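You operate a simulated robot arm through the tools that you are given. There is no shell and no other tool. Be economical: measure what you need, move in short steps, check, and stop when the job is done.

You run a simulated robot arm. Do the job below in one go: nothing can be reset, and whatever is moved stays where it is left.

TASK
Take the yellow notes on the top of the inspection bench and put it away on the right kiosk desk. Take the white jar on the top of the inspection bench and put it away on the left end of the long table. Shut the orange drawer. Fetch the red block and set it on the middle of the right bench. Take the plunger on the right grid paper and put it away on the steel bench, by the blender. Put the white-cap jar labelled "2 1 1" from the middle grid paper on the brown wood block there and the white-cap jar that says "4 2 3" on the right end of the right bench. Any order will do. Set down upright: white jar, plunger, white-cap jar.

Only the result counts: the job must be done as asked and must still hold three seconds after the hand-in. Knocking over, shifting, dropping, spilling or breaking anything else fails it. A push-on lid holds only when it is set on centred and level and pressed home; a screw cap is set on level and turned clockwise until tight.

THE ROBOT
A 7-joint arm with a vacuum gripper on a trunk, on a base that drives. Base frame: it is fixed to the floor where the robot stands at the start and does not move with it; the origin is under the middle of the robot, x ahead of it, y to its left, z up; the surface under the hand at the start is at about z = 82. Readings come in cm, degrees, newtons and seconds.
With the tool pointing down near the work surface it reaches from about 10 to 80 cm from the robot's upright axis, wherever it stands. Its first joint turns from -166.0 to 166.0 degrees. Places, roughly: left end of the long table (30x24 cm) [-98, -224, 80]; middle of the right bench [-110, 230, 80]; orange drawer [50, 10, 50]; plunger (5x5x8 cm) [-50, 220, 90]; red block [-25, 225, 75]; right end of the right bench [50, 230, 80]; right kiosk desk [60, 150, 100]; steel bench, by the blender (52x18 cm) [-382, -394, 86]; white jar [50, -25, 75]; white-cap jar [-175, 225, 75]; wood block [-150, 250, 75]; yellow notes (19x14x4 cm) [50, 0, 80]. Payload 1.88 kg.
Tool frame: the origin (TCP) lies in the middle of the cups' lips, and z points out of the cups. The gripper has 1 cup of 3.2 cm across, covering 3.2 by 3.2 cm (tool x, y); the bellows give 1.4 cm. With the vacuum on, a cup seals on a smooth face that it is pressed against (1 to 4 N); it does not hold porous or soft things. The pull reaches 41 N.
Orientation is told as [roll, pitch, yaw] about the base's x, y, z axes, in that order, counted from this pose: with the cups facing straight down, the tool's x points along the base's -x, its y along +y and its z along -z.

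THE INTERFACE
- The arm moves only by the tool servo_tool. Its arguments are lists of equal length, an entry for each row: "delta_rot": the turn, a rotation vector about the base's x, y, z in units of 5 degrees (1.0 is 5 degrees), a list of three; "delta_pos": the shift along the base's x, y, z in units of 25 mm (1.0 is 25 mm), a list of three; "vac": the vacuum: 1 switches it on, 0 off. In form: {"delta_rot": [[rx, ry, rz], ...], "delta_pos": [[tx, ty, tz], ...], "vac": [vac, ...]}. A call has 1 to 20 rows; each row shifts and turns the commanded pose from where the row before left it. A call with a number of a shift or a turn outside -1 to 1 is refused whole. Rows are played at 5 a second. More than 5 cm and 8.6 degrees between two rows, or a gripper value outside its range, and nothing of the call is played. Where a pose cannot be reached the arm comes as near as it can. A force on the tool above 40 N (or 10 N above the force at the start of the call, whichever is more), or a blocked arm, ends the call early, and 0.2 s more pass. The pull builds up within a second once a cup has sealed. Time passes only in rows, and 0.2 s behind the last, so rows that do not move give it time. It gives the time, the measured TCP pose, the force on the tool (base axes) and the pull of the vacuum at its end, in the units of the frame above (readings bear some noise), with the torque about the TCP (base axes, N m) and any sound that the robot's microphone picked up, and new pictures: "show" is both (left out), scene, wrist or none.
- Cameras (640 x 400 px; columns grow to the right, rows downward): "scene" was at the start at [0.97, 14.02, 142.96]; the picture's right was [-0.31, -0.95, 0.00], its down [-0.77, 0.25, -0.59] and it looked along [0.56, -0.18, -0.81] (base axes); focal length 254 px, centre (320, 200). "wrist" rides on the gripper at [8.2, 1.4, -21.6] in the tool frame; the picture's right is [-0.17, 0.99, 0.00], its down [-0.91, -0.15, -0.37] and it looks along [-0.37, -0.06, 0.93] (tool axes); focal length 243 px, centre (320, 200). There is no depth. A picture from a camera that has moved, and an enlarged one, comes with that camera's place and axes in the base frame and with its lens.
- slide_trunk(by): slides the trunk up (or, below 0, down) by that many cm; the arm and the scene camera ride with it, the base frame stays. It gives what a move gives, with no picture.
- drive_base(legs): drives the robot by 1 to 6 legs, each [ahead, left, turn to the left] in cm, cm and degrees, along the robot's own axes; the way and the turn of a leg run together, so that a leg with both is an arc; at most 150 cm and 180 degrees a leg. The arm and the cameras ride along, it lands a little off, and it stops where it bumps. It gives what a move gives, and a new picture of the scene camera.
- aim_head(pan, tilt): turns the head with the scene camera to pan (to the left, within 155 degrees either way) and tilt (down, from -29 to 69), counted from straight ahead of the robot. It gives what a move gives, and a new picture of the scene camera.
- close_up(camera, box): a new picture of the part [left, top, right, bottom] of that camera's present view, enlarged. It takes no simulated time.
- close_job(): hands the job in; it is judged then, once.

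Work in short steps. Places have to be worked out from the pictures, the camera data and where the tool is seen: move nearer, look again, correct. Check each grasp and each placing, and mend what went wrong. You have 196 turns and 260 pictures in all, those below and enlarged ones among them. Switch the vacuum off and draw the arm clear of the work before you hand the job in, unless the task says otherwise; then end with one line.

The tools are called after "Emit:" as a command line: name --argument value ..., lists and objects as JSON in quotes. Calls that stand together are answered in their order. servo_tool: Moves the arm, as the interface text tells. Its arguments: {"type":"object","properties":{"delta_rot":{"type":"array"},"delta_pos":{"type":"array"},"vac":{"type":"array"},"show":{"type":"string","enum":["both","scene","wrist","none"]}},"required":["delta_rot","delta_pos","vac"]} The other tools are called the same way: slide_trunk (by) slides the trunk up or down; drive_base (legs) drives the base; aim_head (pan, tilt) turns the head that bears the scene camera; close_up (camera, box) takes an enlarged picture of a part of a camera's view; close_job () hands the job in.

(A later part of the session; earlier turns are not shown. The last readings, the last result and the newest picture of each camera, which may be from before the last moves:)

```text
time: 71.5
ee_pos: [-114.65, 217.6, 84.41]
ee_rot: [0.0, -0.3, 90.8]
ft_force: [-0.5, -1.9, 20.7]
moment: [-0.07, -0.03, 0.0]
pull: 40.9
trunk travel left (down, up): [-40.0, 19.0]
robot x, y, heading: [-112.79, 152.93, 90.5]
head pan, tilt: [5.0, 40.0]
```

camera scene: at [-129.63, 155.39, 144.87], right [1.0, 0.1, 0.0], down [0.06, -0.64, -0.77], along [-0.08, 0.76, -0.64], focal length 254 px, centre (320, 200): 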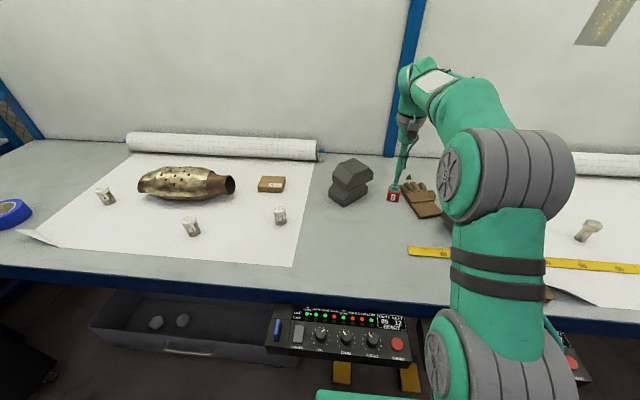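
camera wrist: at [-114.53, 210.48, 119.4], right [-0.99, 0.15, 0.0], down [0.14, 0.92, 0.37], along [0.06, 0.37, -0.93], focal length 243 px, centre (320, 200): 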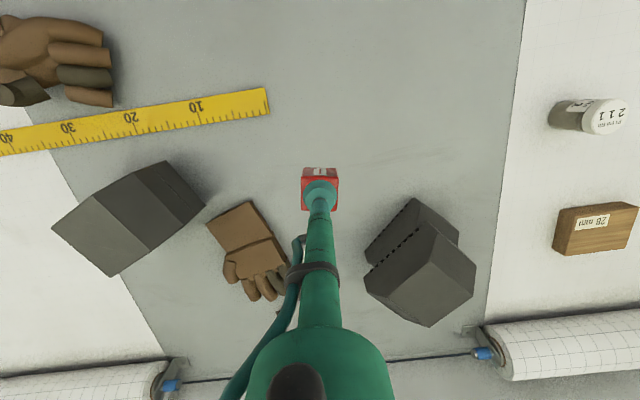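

In contact. Release and lift.

Emit:
servo_tool --delta_rot '[[0, 0, 0], [0, 0, 0], [0, 0, 0], [0, 0, 0], [0, 0, 0], [0, 0, 0], [0, 0, 0], [0, 0, 0], [0, 0, 0], [0, 0, 0]]' --delta_pos '[[0, 0, 0.05], [0, 0, 0], [0, 0, 0], [0, 0, 0.3], [0, 0, 1], [0, 0, 1], [0, 0, 1], [0, 0, 1], [0, 0, 1], [0, 0, 1]]' --vac '[0, 0, 0, 0, 0, 0, 0, 0, 0, 0]' --show "wrist"

Emit:
close_up --camera "scene" --box '[80, 140, 320, 290]'

```text
time: 73.7
ee_pos: [-114.84, 217.43, 99.95]
ee_rot: [0.0, 0.1, 90.7]
ft_force: [-0.5, 0.8, -0.3]
moment: [0.0, 0.0, -0.01]
pull: 0.1
trunk travel left (down, up): [-40.0, 19.0]
robot x, y, heading: [-112.59, 152.96, 90.9]
head pan, tilt: [5.0, 40.0]
camera wrist: at [-116.08, 209.27, 121.52], right [-0.99, 0.15, 0.0], down [0.14, 0.92, 0.37], along [0.06, 0.37, -0.93], focal length 243 px, centre (320, 200)
```

wrist: 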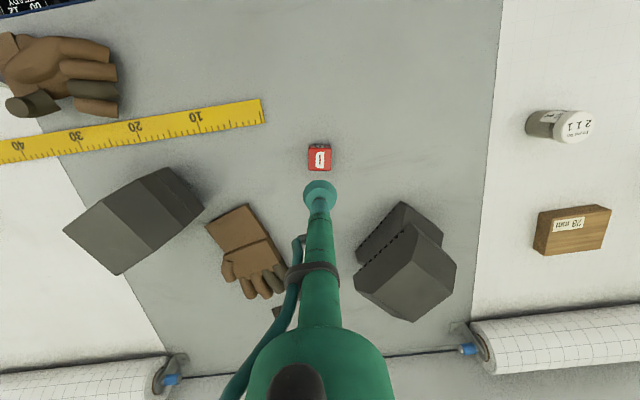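

```text
2.67 times, centred on (200, 215) of scene
camera zoom: at [-129.63, 155.41, 144.86], right [1.0, 0.1, 0.0], down [0.06, -0.64, -0.77], along [-0.08, 0.76, -0.64], focal length 677 px, centre (640, 160)
```

zoom: 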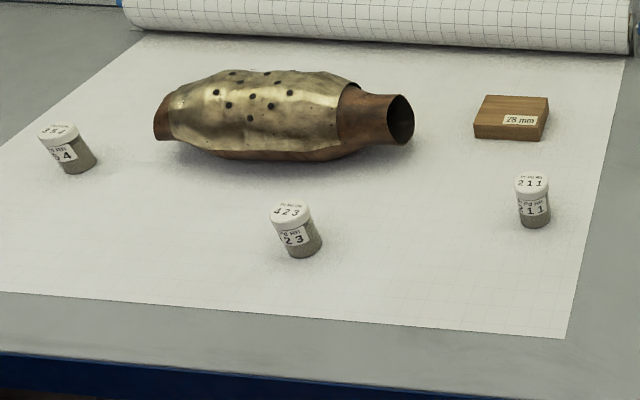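

Labels: centre jar is 4 2 3 (≈(-179,210)), right jar is 2 1 1 (≈(-150.6,218.6), top z≈86.5). Raise a bit and drive left 42 cm.

Emit:
servo_tool --delta_rot '[[0, 0, 0], [0, 0, 0], [0, 0, 0], [0, 0, 0]]' --delta_pos '[[0, -0.5, 1], [0, -0.5, 1], [0, -0.5, 1], [0, -0.5, 1]]' --vac '[0, 0, 0, 0]' --show "none"

Emit:
drive_base --legs '[[0, 42, 0]]'

Emit:
servo_tool --delta_rot '[[0, 0, 0], [0, 0, 0], [0, 0, 0], [0, 0, 0]]' --delta_pos '[[0.5, 0.5, -0.5], [0.5, 0.5, -0.5], [0.5, 0.5, -0.5], [0, 0, -0.5]]' --vac '[0, 0, 0, 0]' --show "wrist"

```text
time: 74.7
ee_pos: [-114.76, 212.45, 109.88]
ee_rot: [0.0, 0.0, 90.6]
ft_force: [0.4, 0.7, 0.6]
moment: [-0.01, 0.01, -0.01]
pull: 0.1
trunk travel left (down, up): [-40.0, 19.0]
robot x, y, heading: [-112.87, 153.59, 91.0]
head pan, tilt: [5.0, 40.0]
```

```text
time: 77.3
ee_pos: [-157.19, 212.0, 109.77]
ee_rot: [0.0, -0.1, 90.7]
ft_force: [0.3, 0.2, 0.5]
moment: [0.01, 0.03, 0.0]
pull: 0.1
trunk travel left (down, up): [-40.0, 19.0]
robot x, y, heading: [-154.89, 153.05, 91.0]
head pan, tilt: [5.0, 40.0]
camera scene: at [-171.96, 154.81, 144.86], right [0.99, 0.1, 0.0], down [0.07, -0.64, -0.77], along [-0.08, 0.76, -0.64], focal length 254 px, centre (320, 200)
```

scene: 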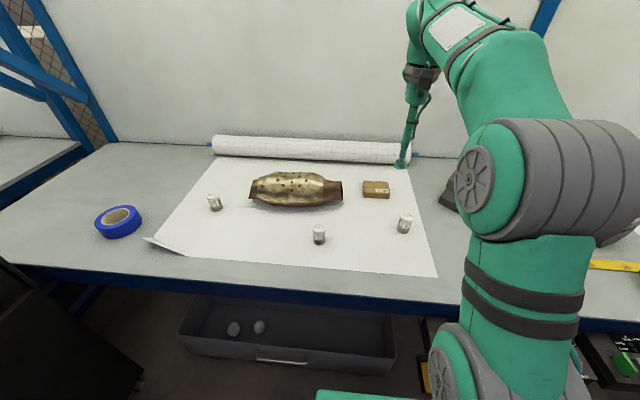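

```text
time: 78.3
ee_pos: [-153.53, 215.75, 104.83]
ee_rot: [-0.1, 0.2, 90.8]
ft_force: [0.4, -0.7, -0.5]
moment: [0.02, 0.03, 0.01]
pull: 0.1
trunk travel left (down, up): [-40.0, 19.0]
robot x, y, heading: [-154.85, 153.0, 90.9]
head pan, tilt: [5.0, 40.0]
camera wrist: at [-154.8, 207.5, 126.51], right [-0.99, 0.15, 0.0], down [0.14, 0.92, 0.37], along [0.06, 0.37, -0.93], focal length 243 px, centre (320, 200)
```

wrist: 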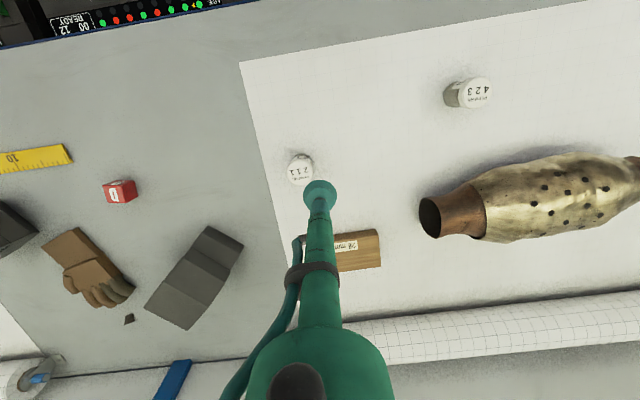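

2 1 1 cap centre ≈(-149.7,217.9). Move above it lower and check.

Emit:
servo_tool --delta_rot '[[0, 0, 0], [0, 0, 0], [0, 0, 0], [0, 0, 0], [0, 0, 0]]' --delta_pos '[[0.38, 0.2, -1], [0.38, 0.2, -1], [0.38, 0.2, -1], [0.38, 0.26, -1], [0, 0, -0.8]]' --vac '[0, 0, 0, 0, 0]' --show "none"

Emit:
close_up --camera "wrist" --box '[220, 120, 420, 245]'

```text
time: 79.5
ee_pos: [-149.76, 217.95, 92.88]
ee_rot: [0.1, 0.0, 90.8]
ft_force: [0.2, -0.6, 0.9]
moment: [0.01, -0.01, 0.01]
pull: 0.1
trunk travel left (down, up): [-40.0, 19.0]
robot x, y, heading: [-154.91, 152.83, 90.9]
head pan, tilt: [5.0, 40.0]
```

```text
3.20 times, centred on (320, 182) of wrist
camera zoom: at [-151.0, 209.63, 114.51], right [-0.99, 0.15, 0.0], down [0.14, 0.92, 0.37], along [0.06, 0.37, -0.93], focal length 776 px, centre (320, 256)
```

zoom: 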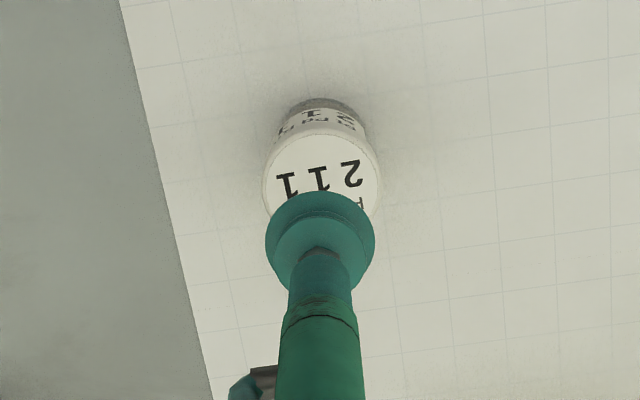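

Aligned. Descend and seal on the cap.

Emit:
servo_tool --delta_rot '[[0, 0, 0], [0, 0, 0], [0, 0, 0], [0, 0, 0], [0, 0, 0], [0, 0, 0], [0, 0, 0]]' --delta_pos '[[0, 0, -0.8], [0, 0, -0.6], [0, 0, -0.3], [0, 0, -0.2], [0, 0, -0.15], [0, 0, -0.1], [0, 0, 0]]' --vac '[1, 1, 1, 1, 1, 1, 1]' --show "none"

```text
time: 81.1
ee_pos: [-149.76, 217.76, 87.64]
ee_rot: [0.1, 0.0, 90.8]
ft_force: [-0.6, -0.8, 8.6]
moment: [-0.08, 0.0, -0.01]
pull: 40.3
trunk travel left (down, up): [-40.0, 19.0]
robot x, y, heading: [-154.92, 152.61, 90.5]
head pan, tilt: [5.0, 40.0]
```

Sealed. Lift ~9 cm and look at the wood block.

Emit:
servo_tool --delta_rot '[[0, 0, 0], [0, 0, 0], [0, 0, 0], [0, 0, 0], [0, 0, 0], [0, 0, 0], [0, 0, 0]]' --delta_pos '[[0, 0, 0.3], [0, 0, 0.5], [0, 0, 0.7], [-0.2, 0, 1], [-0.3, 0, 1], [-0.6, 0, 0.6], [-0.8, 0, 0]]' --vac '[1, 1, 1, 1, 1, 1, 1]' --show "wrist"

Emit:
close_up --camera "scene" --box '[280, 110, 520, 260]'

```text
time: 82.7
ee_pos: [-154.45, 217.71, 97.77]
ee_rot: [0.1, 0.0, 90.8]
ft_force: [-0.4, -0.4, -1.0]
moment: [-0.03, -0.02, -0.03]
pull: 40.5
trunk travel left (down, up): [-40.0, 19.0]
robot x, y, heading: [-154.86, 152.96, 90.7]
head pan, tilt: [5.0, 40.0]
camera wrist: at [-155.78, 209.57, 119.39], right [-0.99, 0.15, 0.0], down [0.14, 0.92, 0.37], along [0.06, 0.37, -0.93], focal length 243 px, centre (320, 200)
```

wrist: 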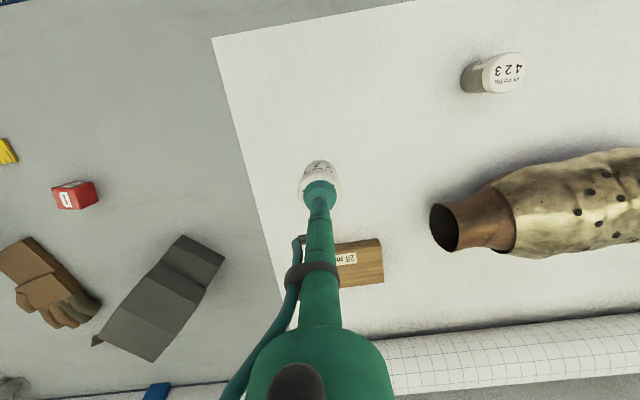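

```text
2.67 times, centred on (400, 185) of scene
camera zoom: at [-171.95, 154.8, 144.87], right [0.99, 0.1, 0.0], down [0.07, -0.64, -0.77], along [-0.08, 0.76, -0.64], focal length 677 px, centre (107, 240)
```

zoom: 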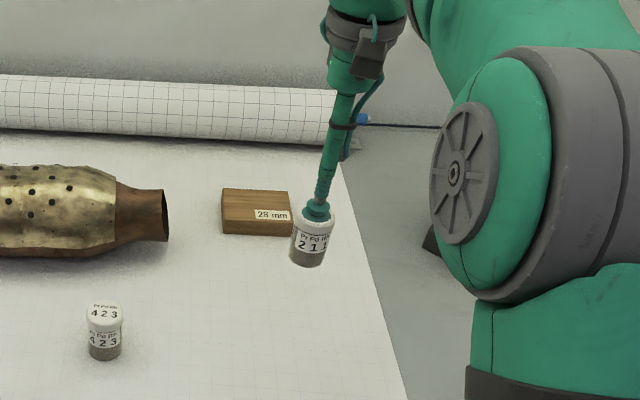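

Take a tighter look at the wood block to fix its centre and top.

Emit:
close_up --camera "scene" --box '[350, 170, 414, 210]'

Emit:
close_up --camera "wrist" --box '[300, 220, 396, 280]'

```text
10.00 times, centred on (382, 190) of scene
camera zoom: at [-171.95, 154.8, 144.87], right [0.99, 0.1, 0.0], down [0.07, -0.64, -0.77], along [-0.08, 0.76, -0.64], focal length 2540 px, centre (-300, 300)
```

zoom: 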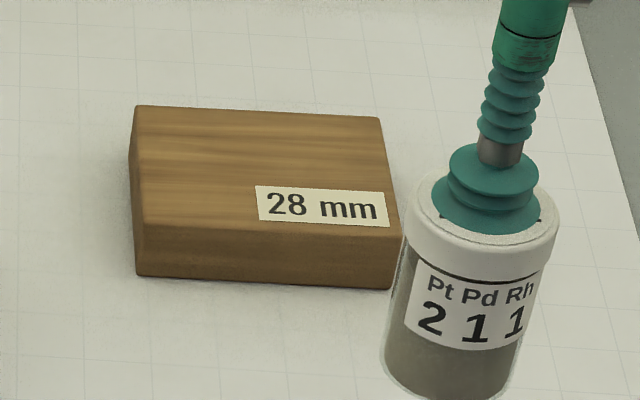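

```text
6.67 times, centred on (348, 250) of wrist
camera zoom: at [-155.78, 209.57, 119.39], right [-0.99, 0.15, 0.0], down [0.14, 0.92, 0.37], along [0.06, 0.37, -0.93], focal length 1618 px, centre (133, -133)
```

zoom: 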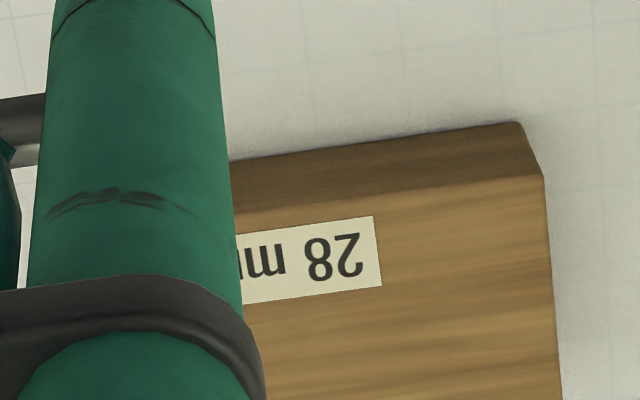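

Block top centre is (-158.1,237.4), top z≈84. It is too far from here, so drive forward 9 cm.

Emit:
drive_base --legs '[[9, 0, 0]]'

Emit:
servo_tool --delta_rot '[[0, 0, 0], [0, 0, 0], [0, 0, 0], [0, 0, 0], [0, 0, 0]]' --delta_pos '[[-0.3, 0.8, 0], [-0.3, 0.8, 0], [-0.3, 0.8, 0], [-0.3, 0.8, 0], [0, 0.8, 0]]' --vac '[1, 1, 1, 1, 1]' --show "none"

```text
time: 83.9
ee_pos: [-154.39, 225.93, 97.68]
ee_rot: [0.0, 0.4, 90.7]
ft_force: [-0.2, 0.2, -0.8]
moment: [0.0, 0.0, -0.03]
pull: 40.8
trunk travel left (down, up): [-40.0, 19.0]
robot x, y, heading: [-155.21, 161.12, 90.7]
head pan, tilt: [5.0, 40.0]
stopped in leg 1: the robot was blocked; the commanded pose is now the measured one
camera scene: at [-172.12, 163.05, 144.9], right [1.0, 0.1, 0.0], down [0.06, -0.64, -0.77], along [-0.08, 0.76, -0.64], focal length 254 px, centre (320, 200)
```

scene: 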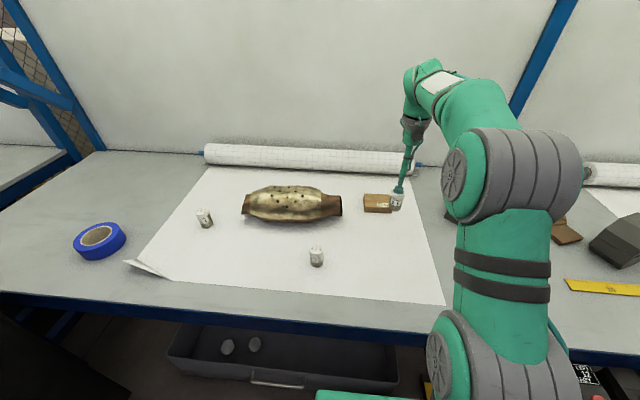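

```text
time: 85.1
ee_pos: [-157.53, 235.99, 97.86]
ee_rot: [0.1, 0.1, 90.7]
ft_force: [0.2, 0.9, -1.1]
moment: [-0.01, 0.03, 0.03]
pull: 41.0
trunk travel left (down, up): [-40.0, 19.0]
robot x, y, heading: [-155.24, 160.79, 90.9]
head pan, tilt: [5.0, 40.0]
```

The base touched something and stopped; I'll back off afterwards. Nudge +1.2 y and lower the jar.

Emit:
servo_tool --delta_rot '[[0, 0, 0], [0, 0, 0], [0, 0, 0], [0, 0, 0], [0, 0, 0], [0, 0, 0]]' --delta_pos '[[-0.2, 0.45, 0], [0, 0, -1], [0, 0, -1], [0, 0, -0.4], [0, 0, -0.1], [0, 0, 0]]' --vac '[1, 1, 1, 1, 1, 1]' --show "none"

Emit:
close_up --camera "scene" --box '[344, 170, 424, 220]'

```text
time: 86.5
ee_pos: [-157.92, 236.94, 91.55]
ee_rot: [0.0, 0.2, 90.7]
ft_force: [-0.3, -0.9, -0.9]
moment: [-0.01, 0.01, 0.0]
pull: 40.4
trunk travel left (down, up): [-40.0, 19.0]
robot x, y, heading: [-155.05, 161.23, 90.7]
head pan, tilt: [5.0, 40.0]
```

```text
8.00 times, centred on (384, 195) of scene
camera zoom: at [-172.12, 162.91, 144.88], right [0.99, 0.1, 0.0], down [0.06, -0.64, -0.77], along [-0.08, 0.76, -0.64], focal length 2032 px, centre (-192, 240)
```

zoom: 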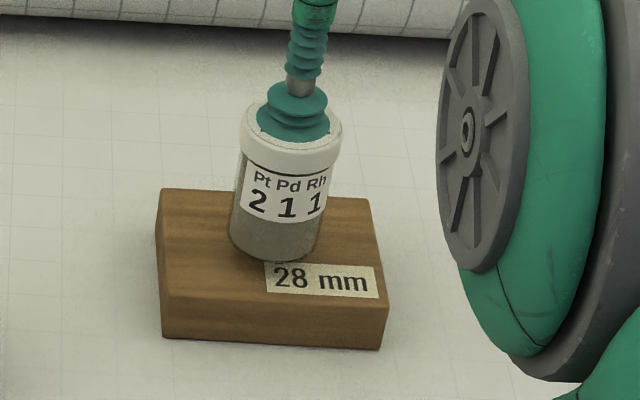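

Well centred. Lower to contact.

Emit:
servo_tool --delta_rot '[[0, 0, 0], [0, 0, 0], [0, 0, 0], [0, 0, 0], [0, 0, 0]]' --delta_pos '[[0, 0, -0.12], [0, 0, -0.12], [0, 0, -0.12], [0, 0, -0.06], [0, 0, 0]]' --vac '[1, 1, 1, 1, 1]' --show "none"

```text
time: 87.7
ee_pos: [-157.92, 237.04, 90.61]
ee_rot: [0.0, 0.1, 90.7]
ft_force: [-0.7, 0.4, 1.1]
moment: [0.05, 0.01, 0.0]
pull: 41.1
trunk travel left (down, up): [-40.0, 19.0]
robot x, y, heading: [-154.97, 161.07, 91.0]
head pan, tilt: [5.0, 40.0]
```

Emit:
servo_tool --delta_rot '[[0, 0, 0], [0, 0, 0], [0, 0, 0]]' --delta_pos '[[0, 0, -0.08], [0, 0, -0.06], [0, 0, 0]]' --vac '[1, 1, 1]' --show "none"

```text
time: 88.5
ee_pos: [-157.96, 237.0, 90.41]
ee_rot: [0.1, 0.0, 90.7]
ft_force: [-0.5, -2.4, 18.0]
moment: [-0.09, -0.02, 0.05]
pull: 40.3
trunk travel left (down, up): [-40.0, 19.0]
robot x, y, heading: [-154.97, 161.67, 90.5]
head pan, tilt: [5.0, 40.0]
```

Contact. Release and lift away, then check.

Emit:
servo_tool --delta_rot '[[0, 0, 0], [0, 0, 0], [0, 0, 0], [0, 0, 0], [0, 0, 0], [0, 0, 0], [0, 0, 0], [0, 0, 0]]' --delta_pos '[[0, 0, 0.06], [0, 0, 0], [0, 0, 0], [0, 0, 0], [0, 0, 0.3], [0, 0, 0.8], [0, 0, 1], [0, 0, 1]]' --vac '[0, 0, 0, 0, 0, 0, 0, 0]' --show "scene"

Emit:
close_up --camera "scene" --box '[344, 160, 440, 220]'

```text
time: 90.3
ee_pos: [-157.94, 237.16, 97.98]
ee_rot: [0.1, 0.2, 90.7]
ft_force: [0.4, -0.5, -1.0]
moment: [0.0, 0.02, 0.0]
pull: 0.0
trunk travel left (down, up): [-40.0, 19.0]
robot x, y, heading: [-154.88, 161.41, 90.8]
head pan, tilt: [5.0, 40.0]
camera scene: at [-172.12, 162.92, 144.87], right [0.99, 0.1, 0.0], down [0.06, -0.64, -0.77], along [-0.08, 0.76, -0.64], focal length 254 px, centre (320, 200)
```

scene: 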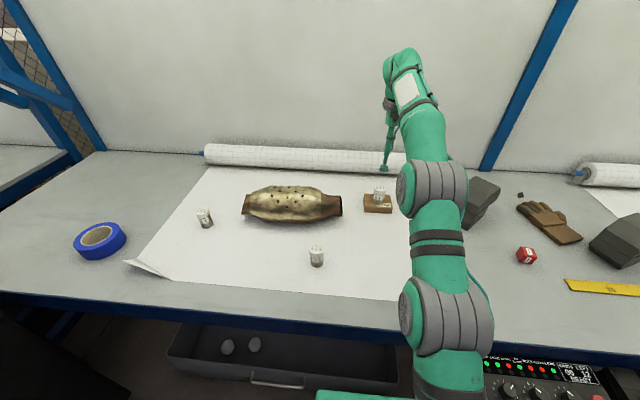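

```text
6.67 times, centred on (392, 190) of scene
camera zoom: at [-172.12, 162.92, 144.87], right [0.99, 0.1, 0.0], down [0.06, -0.64, -0.77], along [-0.08, 0.76, -0.64], focal length 1693 px, centre (-160, 267)
```

zoom: 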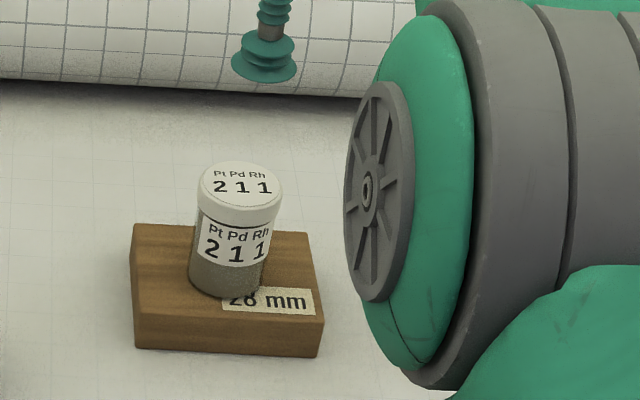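

2 1 1 is on the block. Back off 4 cm and move to the 4 2 3 jar at ≈(-178.3,209).

Emit:
drive_base --legs '[[-4, 0, 0]]'

Emit:
servo_tool --delta_rot '[[0, 0, 0], [0, 0, 0], [0, 0, 0], [0, 0, 0], [0, 0, 0], [0, 0, 0], [0, 0, 0], [0, 0, 0], [0, 0, 0], [0, 0, 0], [0, 0, 0], [0, 0, 0], [0, 0, 0], [0, 0, 0]]' --delta_pos '[[0, 0, 0.8], [0, 0, 0.8], [0, -1, 0], [0, -1, 0], [0, -1, 0], [0, -1, 0], [-1, -1, 0], [-1, -1, 0], [-1, -1, 0], [-1, -1, 0], [-1, -1, 0], [-1, -0.6, 0], [-1, 0, -0.7], [-1, 0, -0.8]]' --vac '[0, 0, 0, 0, 0, 0, 0, 0, 0, 0, 0, 0, 0, 0]' --show "wrist"

```text
time: 91.2
ee_pos: [-157.94, 233.29, 97.78]
ee_rot: [0.0, 0.4, 90.6]
ft_force: [-0.3, -0.5, -0.6]
moment: [0.0, 0.0, -0.02]
pull: 0.1
trunk travel left (down, up): [-40.0, 19.0]
robot x, y, heading: [-154.95, 157.16, 90.8]
head pan, tilt: [5.0, 40.0]
camera scene: at [-172.07, 159.35, 144.86], right [0.99, 0.1, 0.0], down [0.06, -0.64, -0.77], along [-0.08, 0.76, -0.64], focal length 254 px, centre (320, 200)
```

scene: 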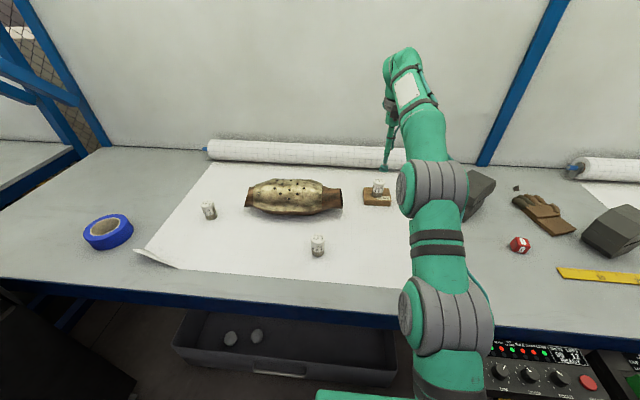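

```text
time: 94.2
ee_pos: [-178.4, 208.65, 97.47]
ee_rot: [-0.1, 0.3, 90.7]
ft_force: [1.0, 0.8, 0.2]
moment: [0.03, 0.01, 0.0]
pull: 0.0
out of reach, approached as far as the arm can: row 2
trunk travel left (down, up): [-40.0, 19.0]
robot x, y, heading: [-154.82, 157.34, 90.7]
head pan, tilt: [5.0, 40.0]
camera wrist: at [-179.7, 200.57, 119.11], right [-0.99, 0.15, 0.0], down [0.14, 0.92, 0.37], along [0.06, 0.37, -0.93], focal length 243 px, centre (320, 200)
```

wrist: 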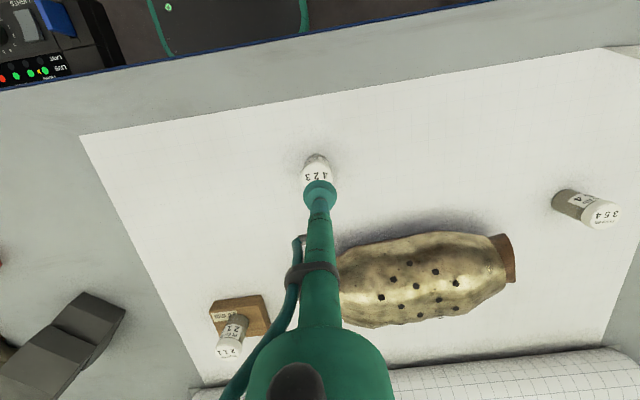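

Zoom to refine the cap centre.

Emit:
servo_tool --delta_rot '[[0, 0, 0], [0, 0, 0]]' --delta_pos '[[0.2, 0.2, -0.8], [0, 0, -0.8]]' --vac '[0, 0]' --show "none"

Emit:
close_up --camera "wrist" --box '[220, 120, 420, 245]'

```text
time: 94.8
ee_pos: [-177.86, 209.07, 93.41]
ee_rot: [0.1, 0.2, 90.7]
ft_force: [0.3, 0.4, -0.7]
moment: [0.01, 0.0, -0.04]
pull: 0.2
trunk travel left (down, up): [-40.0, 19.0]
robot x, y, heading: [-154.91, 157.09, 90.8]
head pan, tilt: [5.0, 40.0]
```

```text
3.20 times, centred on (320, 182) of wrist
camera zoom: at [-179.21, 201.0, 115.09], right [-0.99, 0.15, 0.0], down [0.14, 0.92, 0.37], along [0.06, 0.37, -0.93], focal length 776 px, centre (320, 256)
```

zoom: 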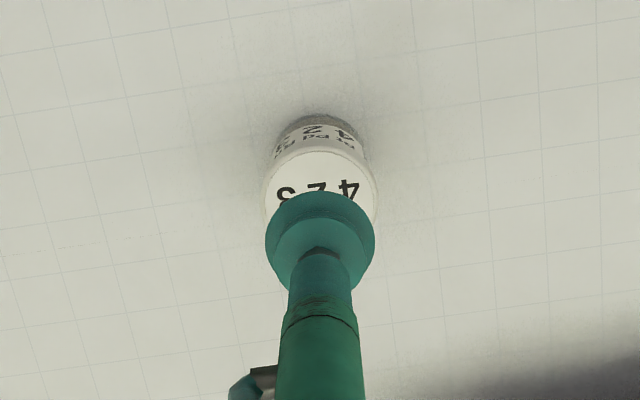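

Shift +0.8 y, then descend and seal.

Emit:
servo_tool --delta_rot '[[0, 0, 0], [0, 0, 0], [0, 0, 0], [0, 0, 0], [0, 0, 0], [0, 0, 0], [0, 0, 0]]' --delta_pos '[[0.05, 0.32, -0.6], [0, 0, -0.8], [0, 0, -0.4], [0, 0, -0.25], [0, 0, -0.15], [0, 0, -0.1], [0, 0, 0]]' --vac '[1, 1, 1, 1, 1, 1, 1]' --show "none"

```text
time: 96.4
ee_pos: [-177.63, 209.89, 87.75]
ee_rot: [0.0, 0.2, 90.6]
ft_force: [0.7, -0.5, 2.6]
moment: [0.03, -0.02, 0.01]
pull: 40.8
trunk travel left (down, up): [-40.0, 19.0]
robot x, y, heading: [-154.55, 157.35, 90.7]
head pan, tilt: [5.0, 40.0]
```

4 2 3 jar sealed. Lift it and bring it in front of the robot, then drive back 4 and right 143 cm toward the bench's right end.

Emit:
servo_tool --delta_rot '[[0, 0, 0], [0, 0, 0], [0, 0, 0], [0, 0, 0], [0, 0, 0], [0, 0, 0], [0, 0, 0], [0, 0, 0], [0, 0, 0], [0, 0, 0], [0, 0, 0], [0, 0, 0], [0, 0, 0], [0, 0, 0], [0, 0, 0], [0, 0, 0], [0, 0, 0], [0, 0, 0], [0, 0, 0]]' --delta_pos '[[0, 0, 0.4], [0, 0, 0.7], [0, 0, 1], [0, 0, 1], [0, 0, 1], [0, 0, 1], [0, 0, 1], [0, 0, 1], [0, 0, 1], [0, 0, 1], [1, -0.3, 0.5], [1, -0.3, 0.5], [1, -0.3, 0.5], [1, -0.3, 0.5], [1, 0, 0], [1, 0, 0], [1, 0, 0], [1, 0, 0], [1, 0, 0]]' --vac '[1, 1, 1, 1, 1, 1, 1, 1, 1, 1, 1, 1, 1, 1, 1, 1, 1, 1, 1]' --show "wrist"

Emit:
drive_base --legs '[[-4, 0, 0], [0, -143, 0]]'

Emit:
aim_head --pan -30 --tilt 40

```text
time: 100.4
ee_pos: [-155.29, 206.97, 115.38]
ee_rot: [-0.1, 0.4, 90.8]
ft_force: [-0.2, 0.3, -1.4]
moment: [0.02, 0.0, -0.01]
pull: 40.7
trunk travel left (down, up): [-40.0, 19.0]
robot x, y, heading: [-154.78, 156.91, 90.6]
head pan, tilt: [5.0, 40.0]
camera wrist: at [-156.58, 198.77, 137.0], right [-0.99, 0.15, 0.0], down [0.14, 0.92, 0.37], along [0.06, 0.37, -0.93], focal length 243 px, centre (320, 200)
```

wrist: 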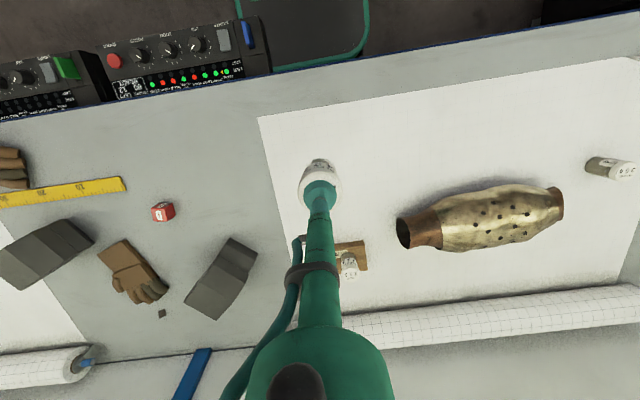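

```text
time: 108.0
ee_pos: [-11.93, 204.27, 115.49]
ee_rot: [0.0, 0.3, 90.4]
ft_force: [0.2, -0.4, -1.5]
moment: [0.0, -0.04, 0.01]
pull: 40.5
trunk travel left (down, up): [-40.0, 19.0]
robot x, y, heading: [-11.75, 154.72, 90.7]
head pan, tilt: [5.0, 40.0]
camera scene: at [-29.01, 156.83, 144.86], right [1.0, 0.09, 0.0], down [0.06, -0.64, -0.77], along [-0.07, 0.76, -0.64], focal length 254 px, centre (320, 200)
```

scene: 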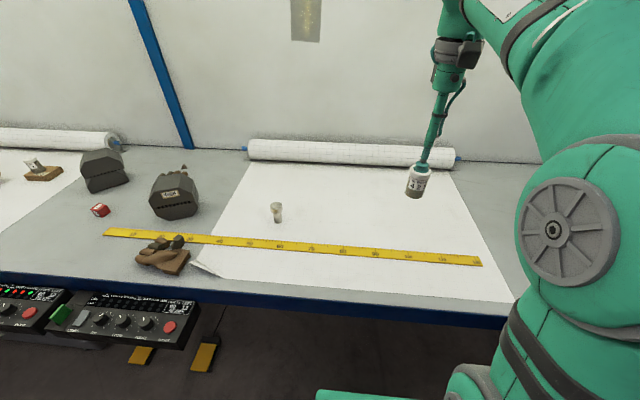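

```text
time: 109.0
ee_pos: [-11.95, 204.31, 115.32]
ee_rot: [0.0, 0.2, 90.4]
ft_force: [-0.4, -0.5, -1.2]
moment: [-0.02, 0.01, -0.01]
pull: 40.5
trunk travel left (down, up): [-40.0, 19.0]
robot x, y, heading: [-11.88, 154.85, 90.5]
head pan, tilt: [-30.0, 40.0]
camera scene: at [-24.01, 155.77, 144.86], right [0.87, -0.49, 0.0], down [-0.32, -0.56, -0.77], along [0.38, 0.67, -0.64], focal length 254 px, centre (320, 200)
```

scene: 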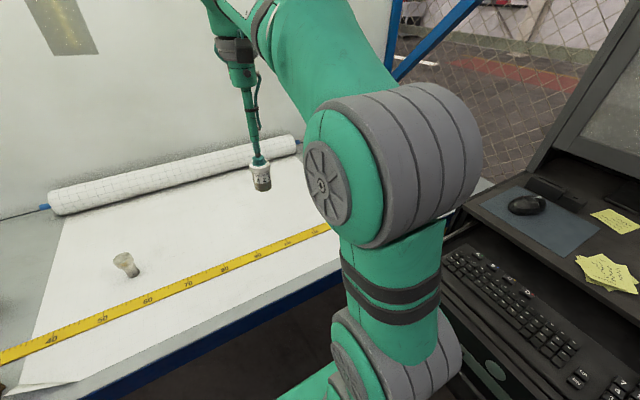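

Drive forward 12 cm, then swing the jar right toward (44,221) in steps.

Emit:
drive_base --legs '[[12, 0, 0]]'

Emit:
servo_tool --delta_rot '[[0, 0, 0], [0, 0, 0], [0, 0, 0], [0, 0, 0], [0, 0, 0], [0, 0, 0], [0, 0, 0], [0, 0, 0], [0, 0, 0], [0, 0, 0], [0, 0, 0], [0, 0, 0], [0, 0, 0], [0, 0, 0]]' --delta_pos '[[1, 0, -0.5], [1, 0, -0.5], [1, 0, -0.5], [1, 0, -0.5], [1, 0, -0.5], [1, 0, -0.5], [1, 0, -0.5], [1, 0, -0.5], [1, 0, 0], [1, 0, 0], [1, 0, 0], [1, 0, 0], [1, 0, 0], [1, 0, 0]]' --vac '[1, 1, 1, 1, 1, 1, 1, 1, 1, 1, 1, 1, 1, 1]'

```text
time: 110.2
ee_pos: [-12.0, 216.32, 115.35]
ee_rot: [0.0, 0.4, 90.4]
ft_force: [0.2, 0.6, -0.6]
moment: [0.0, -0.05, -0.01]
pull: 40.9
trunk travel left (down, up): [-40.0, 19.0]
robot x, y, heading: [-11.85, 166.48, 90.2]
head pan, tilt: [-30.0, 40.0]
camera scene: at [-24.08, 167.84, 144.86], right [0.87, -0.49, 0.0], down [-0.32, -0.56, -0.77], along [0.38, 0.67, -0.64], focal length 254 px, centre (320, 200)
```

scene: 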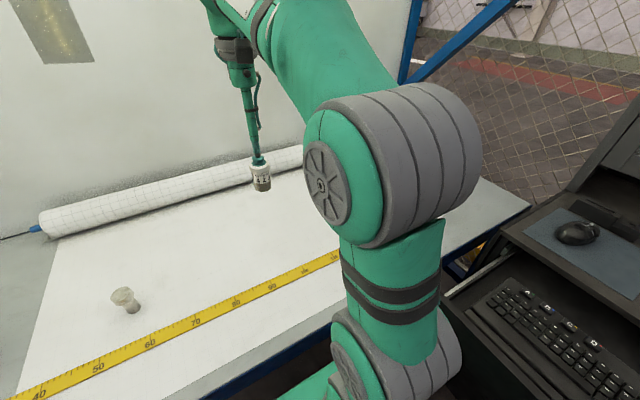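

```text
time: 113.2
ee_pos: [22.95, 216.64, 105.29]
ee_rot: [0.1, 0.2, 90.3]
ft_force: [-0.1, -0.8, -0.3]
moment: [0.0, 0.0, -0.01]
pull: 41.0
trunk travel left (down, up): [-40.0, 19.0]
robot x, y, heading: [-11.86, 166.68, 90.6]
head pan, tilt: [-30.0, 40.0]
camera scene: at [-24.1, 167.84, 144.86], right [0.87, -0.49, 0.0], down [-0.32, -0.56, -0.77], along [0.38, 0.67, -0.64], focal length 254 px, centre (320, 200)
camera wrist: at [21.6, 208.34, 127.0], right [-0.99, 0.16, 0.0], down [0.15, 0.92, 0.37], along [0.06, 0.36, -0.93], focal length 243 px, centre (320, 200)
```

scene: 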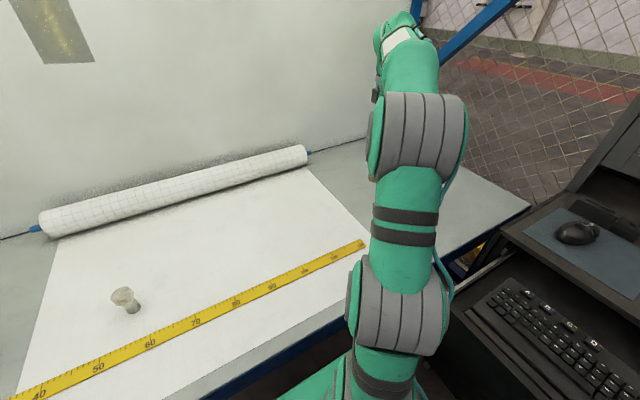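
wrist: 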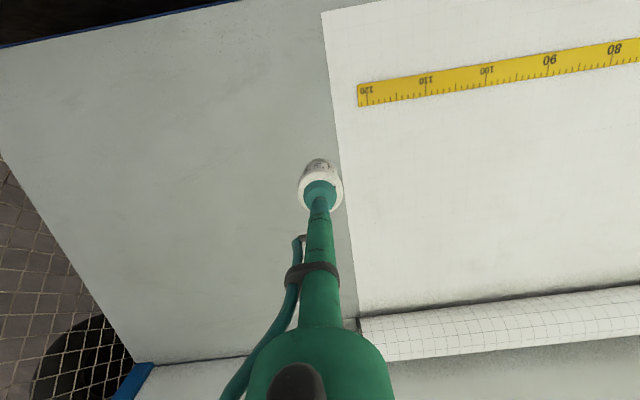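

Right end is clear from x≈26 to 80. Continue to about (46,221), lowering for reach.

Emit:
servo_tool --delta_rot '[[0, 0, 0], [0, 0, 0], [0, 0, 0], [0, 0, 0], [0, 0, 0], [0, 0, 0], [0, 0, 0], [0, 0, 0], [0, 0, 0]]' --delta_pos '[[1, 0, -0.5], [1, 0, -0.5], [1, 0, -0.5], [1, 0.2, -0.5], [1, 0.2, -0.5], [1, 0.2, -0.5], [1, 0.2, -0.5], [1, 0.2, 0], [1, 0.2, 0]]' --vac '[1, 1, 1, 1, 1, 1, 1, 1, 1]' --show "wrist"

```text
time: 115.2
ee_pos: [43.36, 218.7, 96.07]
ee_rot: [-0.3, -0.1, 90.3]
ft_force: [-0.1, -1.2, 0.9]
moment: [0.09, -0.08, -0.01]
pull: 40.7
out of reach, approached as far as the arm can: row 9
trunk travel left (down, up): [-40.0, 19.0]
robot x, y, heading: [-12.21, 166.71, 90.1]
head pan, tilt: [-30.0, 40.0]
camera wrist: at [41.87, 210.44, 117.68], right [-0.99, 0.16, 0.0], down [0.15, 0.92, 0.38], along [0.06, 0.37, -0.93], focal length 243 px, centre (320, 200)
```

wrist: 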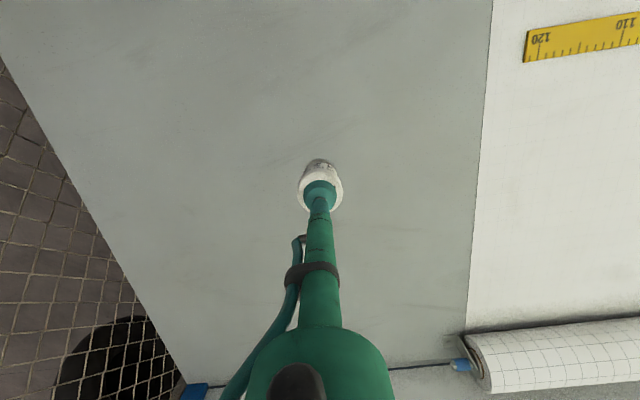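

Drive forward 6 and right 3 cm to bring the jar nearer to (47,225).

Emit:
drive_base --legs '[[6, -3, 0]]'

Emit:
servo_tool --delta_rot '[[0, 0, 0], [0, 0, 0], [0, 0, 0], [0, 0, 0]]' --delta_pos '[[0, 0, -0.8], [0, 0, -0.8], [0, 0, -0.8], [0, 0, -0.2]]' --vac '[1, 1, 1, 1]' --show "wrist"

```text
time: 116.2
ee_pos: [46.44, 224.8, 95.55]
ee_rot: [0.0, 0.4, 90.4]
ft_force: [0.3, 0.2, -0.9]
moment: [-0.02, 0.0, 0.0]
pull: 40.9
trunk travel left (down, up): [-40.0, 19.0]
robot x, y, heading: [-9.09, 172.76, 90.6]
head pan, tilt: [-30.0, 40.0]
camera scene: at [-21.08, 173.91, 144.87], right [0.87, -0.49, 0.0], down [-0.32, -0.56, -0.77], along [0.38, 0.67, -0.64], focal length 254 px, centre (320, 200)
```

scene: 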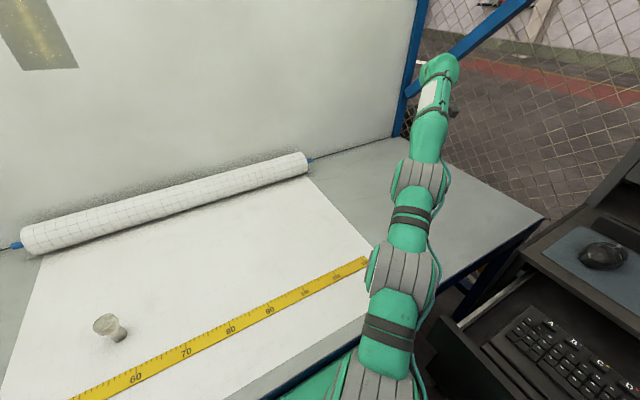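

```text
time: 117.2
ee_pos: [46.41, 224.77, 89.15]
ee_rot: [0.0, 0.3, 90.4]
ft_force: [-0.3, -0.3, -0.5]
moment: [0.03, 0.01, 0.0]
pull: 40.6
trunk travel left (down, up): [-40.0, 19.0]
robot x, y, heading: [-8.87, 173.27, 90.2]
head pan, tilt: [-30.0, 40.0]
camera wrist: at [44.99, 216.74, 110.71], right [-0.99, 0.16, 0.0], down [0.15, 0.92, 0.37], along [0.06, 0.36, -0.93], focal length 243 px, centre (320, 200)
```

wrist: 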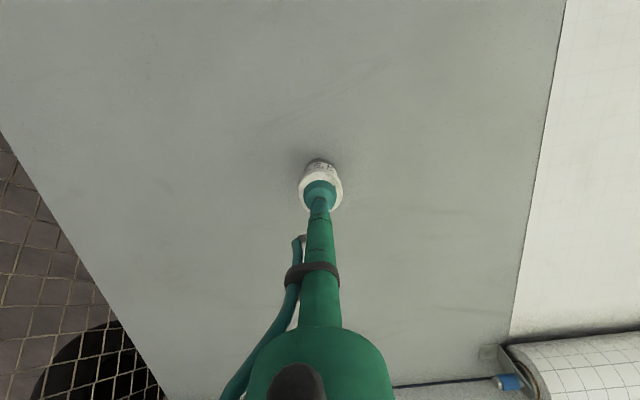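

Expected contact near TCP z≈87.6. Lower in small steps.

Emit:
servo_tool --delta_rot '[[0, 0, 0], [0, 0, 0], [0, 0, 0], [0, 0, 0], [0, 0, 0]]' --delta_pos '[[0, 0, -0.2], [0, 0, -0.2], [0, 0, -0.1], [0, 0, -0.06], [0, 0, 0]]' --vac '[1, 1, 1, 1, 1]' --show "none"

```text
time: 118.4
ee_pos: [46.4, 224.84, 87.69]
ee_rot: [0.0, 0.3, 90.4]
ft_force: [-0.3, -0.4, -1.1]
moment: [0.01, -0.02, 0.01]
pull: 40.7
trunk travel left (down, up): [-40.0, 19.0]
robot x, y, heading: [-8.76, 172.7, 90.2]
head pan, tilt: [-30.0, 40.0]
```

Emit:
servo_tool --delta_rot '[[0, 0, 0], [0, 0, 0], [0, 0, 0]]' --delta_pos '[[0, 0, -0.06], [0, 0, -0.06], [0, 0, 0]]' --vac '[1, 1, 1]' --show "none"

```text
time: 119.2
ee_pos: [46.46, 224.73, 87.6]
ee_rot: [-0.1, 0.2, 90.4]
ft_force: [1.7, 0.2, 9.2]
moment: [0.07, 0.0, -0.03]
pull: 40.9
trunk travel left (down, up): [-40.0, 19.0]
robot x, y, heading: [-8.64, 172.55, 90.5]
head pan, tilt: [-30.0, 40.0]
```

Contact. Release, lift and swing back left.

Emit:
servo_tool --delta_rot '[[0, 0, 0], [0, 0, 0], [0, 0, 0], [0, 0, 0], [0, 0, 0], [0, 0, 0], [0, 0, 0], [0, 0, 0], [0, 0, 0], [0, 0, 0], [0, 0, 0], [0, 0, 0], [0, 0, 0], [0, 0, 0], [0, 0, 0]]' --delta_pos '[[0, 0, 0.04], [0, 0, 0], [0, 0, 0], [0, 0, 0.3], [0, 0, 0.8], [0, 0, 1], [-1, 0, 1], [-1, 0, 1], [-1, 0, 1], [-1, 0, 1], [-1, 0, 1], [-1, 0, 1], [-1, 0, 0], [-1, 0, 0], [-1, 0, 0]]' --vac '[0, 0, 0, 0, 0, 0, 0, 0, 0, 0, 0, 0, 0, 0, 0]' --show "wrist"

```text
time: 122.4
ee_pos: [23.84, 224.79, 107.67]
ee_rot: [0.0, 0.4, 90.5]
ft_force: [-0.6, 0.4, 0.7]
moment: [-0.03, 0.0, 0.01]
pull: 0.0
trunk travel left (down, up): [-40.0, 19.0]
robot x, y, heading: [-8.97, 173.21, 90.4]
head pan, tilt: [-30.0, 40.0]
camera wrist: at [22.52, 216.72, 129.31], right [-0.99, 0.16, 0.0], down [0.15, 0.92, 0.37], along [0.06, 0.36, -0.93], focal length 243 px, centre (320, 200)
```

wrist: 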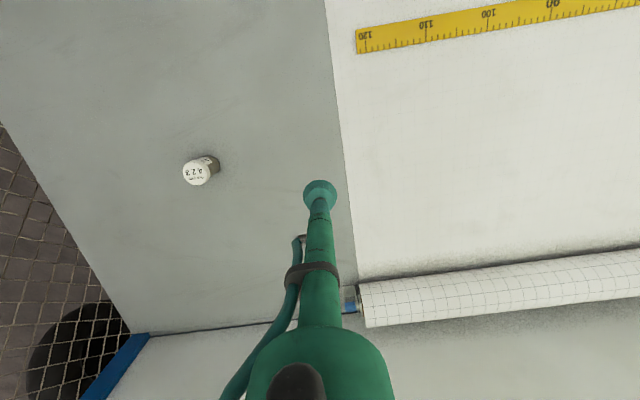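

Jar 4 2 3 stands. Drive back/left, then move above the plunger.

Emit:
drive_base --legs '[[-15, 0, 0], [0, 40, 0]]'

Emit:
servo_tool --delta_rot '[[0, 0, 0], [0, 0, 0], [0, 0, 0], [0, 0, 0], [0, 0, 0], [0, 0, 0], [0, 0, 0], [0, 0, 0], [0, 0, 0], [0, 0, 0], [0, 0, 0], [0, 0, 0], [0, 0, 0]]' --delta_pos '[[-1, 0, 0], [-1, 0, 0], [-1, 0, 0], [-1, 0, 0], [-1, 0, 0], [-1, 0, 0], [-1, 0, 0], [-1, 0, 0], [-1, 0, 0], [-1, 0.3, 0], [-1, 0.4, 0], [-0.8, 0.4, 0], [-0.5, 0.4, 0]]' --vac '[0, 0, 0, 0, 0, 0, 0, 0, 0, 0, 0, 0, 0]' --show "wrist"

```text
time: 125.9
ee_pos: [-15.66, 209.55, 107.62]
ee_rot: [0.1, 0.3, 90.4]
ft_force: [-0.1, -0.2, 0.8]
moment: [0.0, -0.02, 0.01]
pull: 0.0
trunk travel left (down, up): [-40.0, 19.0]
robot x, y, heading: [-48.24, 157.46, 90.4]
head pan, tilt: [-30.0, 40.0]
camera scene: at [-60.73, 158.56, 144.86], right [0.87, -0.49, 0.0], down [-0.32, -0.56, -0.77], along [0.38, 0.67, -0.64], focal length 254 px, centre (320, 200)
```

scene: 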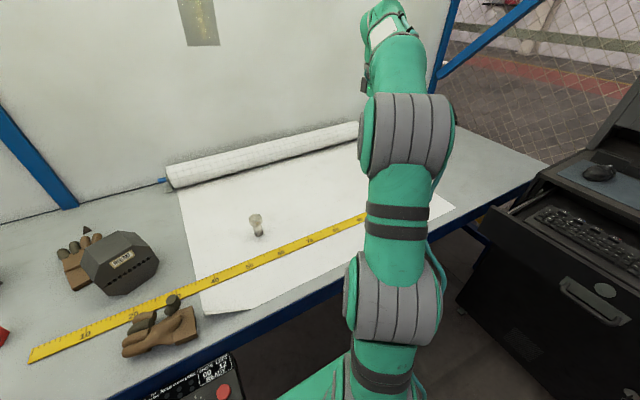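

```text
time: 128.7
ee_pos: [-46.54, 213.2, 107.73]
ee_rot: [0.1, 0.2, 90.4]
ft_force: [0.4, 1.3, -0.2]
moment: [0.02, 0.03, 0.02]
pull: 0.0
trunk travel left (down, up): [-40.0, 19.0]
robot x, y, heading: [-48.79, 157.07, 90.5]
head pan, tilt: [-30.0, 40.0]
camera wrist: at [-47.95, 205.18, 129.38], right [-0.99, 0.16, 0.0], down [0.15, 0.92, 0.37], along [0.06, 0.37, -0.93], focal length 243 px, centre (320, 200)
```

wrist: 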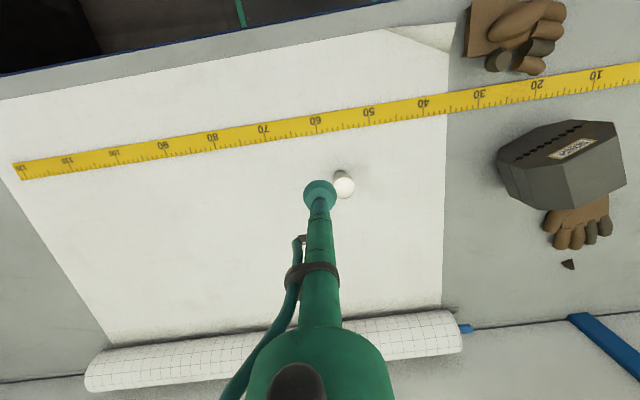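

Plunger top ≈(-49.7,219.5). Move above and zoom.

Emit:
servo_tool --delta_rot '[[0, 0, 0], [0, 0, 0], [0, 0, 0], [0, 0, 0], [0, 0, 0]]' --delta_pos '[[-0.3, 0.6, -1], [-0.3, 0.6, -1], [-0.3, 0.6, -1], [-0.3, 0.6, -1], [0, 0, -0.6]]' --vac '[0, 0, 0, 0, 0]' --show "none"

Emit:
close_up --camera "wrist" --box '[220, 120, 420, 245]'

Emit:
close_up --camera "scene" --box '[200, 190, 312, 260]'

```text
time: 129.9
ee_pos: [-49.46, 219.33, 96.02]
ee_rot: [0.1, 0.4, 90.4]
ft_force: [0.2, 0.5, -0.3]
moment: [-0.01, 0.0, 0.02]
pull: 0.0
trunk travel left (down, up): [-40.0, 19.0]
robot x, y, heading: [-48.79, 157.5, 90.4]
head pan, tilt: [-30.0, 40.0]
```

```text
3.20 times, centred on (320, 182) of wrist
camera zoom: at [-50.84, 211.2, 117.73], right [-0.99, 0.16, 0.0], down [0.15, 0.92, 0.37], along [0.06, 0.36, -0.93], focal length 776 px, centre (320, 256)
```

zoom: 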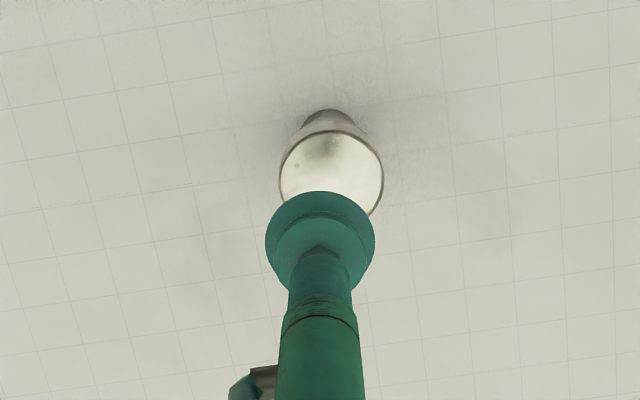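

```text
5.71 times, centred on (256, 225) of scene
camera zoom: at [-60.76, 158.57, 144.86], right [0.87, -0.49, 0.0], down [-0.32, -0.56, -0.77], along [0.38, 0.67, -0.64], focal length 1451 px, centre (686, 57)
```

zoom: 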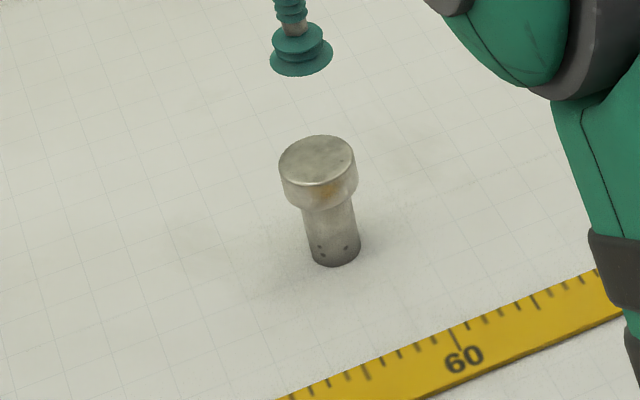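

Aligned within 0.4 cm. Descend and seal on the flat top.

Emit:
servo_tool --delta_rot '[[0, 0, 0], [0, 0, 0], [0, 0, 0], [0, 0, 0], [0, 0, 0], [0, 0, 0], [0, 0, 0]]' --delta_pos '[[-0.16, 0, -0.8], [0, 0, -0.8], [0, 0, -0.4], [0, 0, -0.2], [0, 0, -0.15], [0, 0, -0.15], [0, 0, 0]]' --vac '[1, 1, 1, 1, 1, 1, 1]' --show "none"

```text
time: 131.5
ee_pos: [-50.02, 219.36, 89.73]
ee_rot: [-0.1, 0.3, 90.4]
ft_force: [0.5, -1.5, -1.0]
moment: [0.02, 0.0, 0.03]
pull: 0.0
trunk travel left (down, up): [-40.0, 19.0]
robot x, y, heading: [-48.56, 157.2, 90.1]
head pan, tilt: [-30.0, 40.0]
```

Emit:
servo_tool --delta_rot '[[0, 0, 0], [0, 0, 0], [0, 0, 0], [0, 0, 0], [0, 0, 0]]' --delta_pos '[[0, 0, -0.15], [0, 0, -0.12], [0, 0, -0.1], [0, 0, 0], [0, 0, 0]]' --vac '[1, 1, 1, 1, 1]' --show "none"

```text
time: 132.7
ee_pos: [-49.92, 219.34, 88.88]
ee_rot: [-0.1, 0.3, 90.5]
ft_force: [-0.2, 1.2, 0.5]
moment: [0.02, -0.02, 0.01]
pull: 40.8
trunk travel left (down, up): [-40.0, 19.0]
robot x, y, heading: [-48.68, 157.49, 90.4]
head pan, tilt: [-30.0, 40.0]
```

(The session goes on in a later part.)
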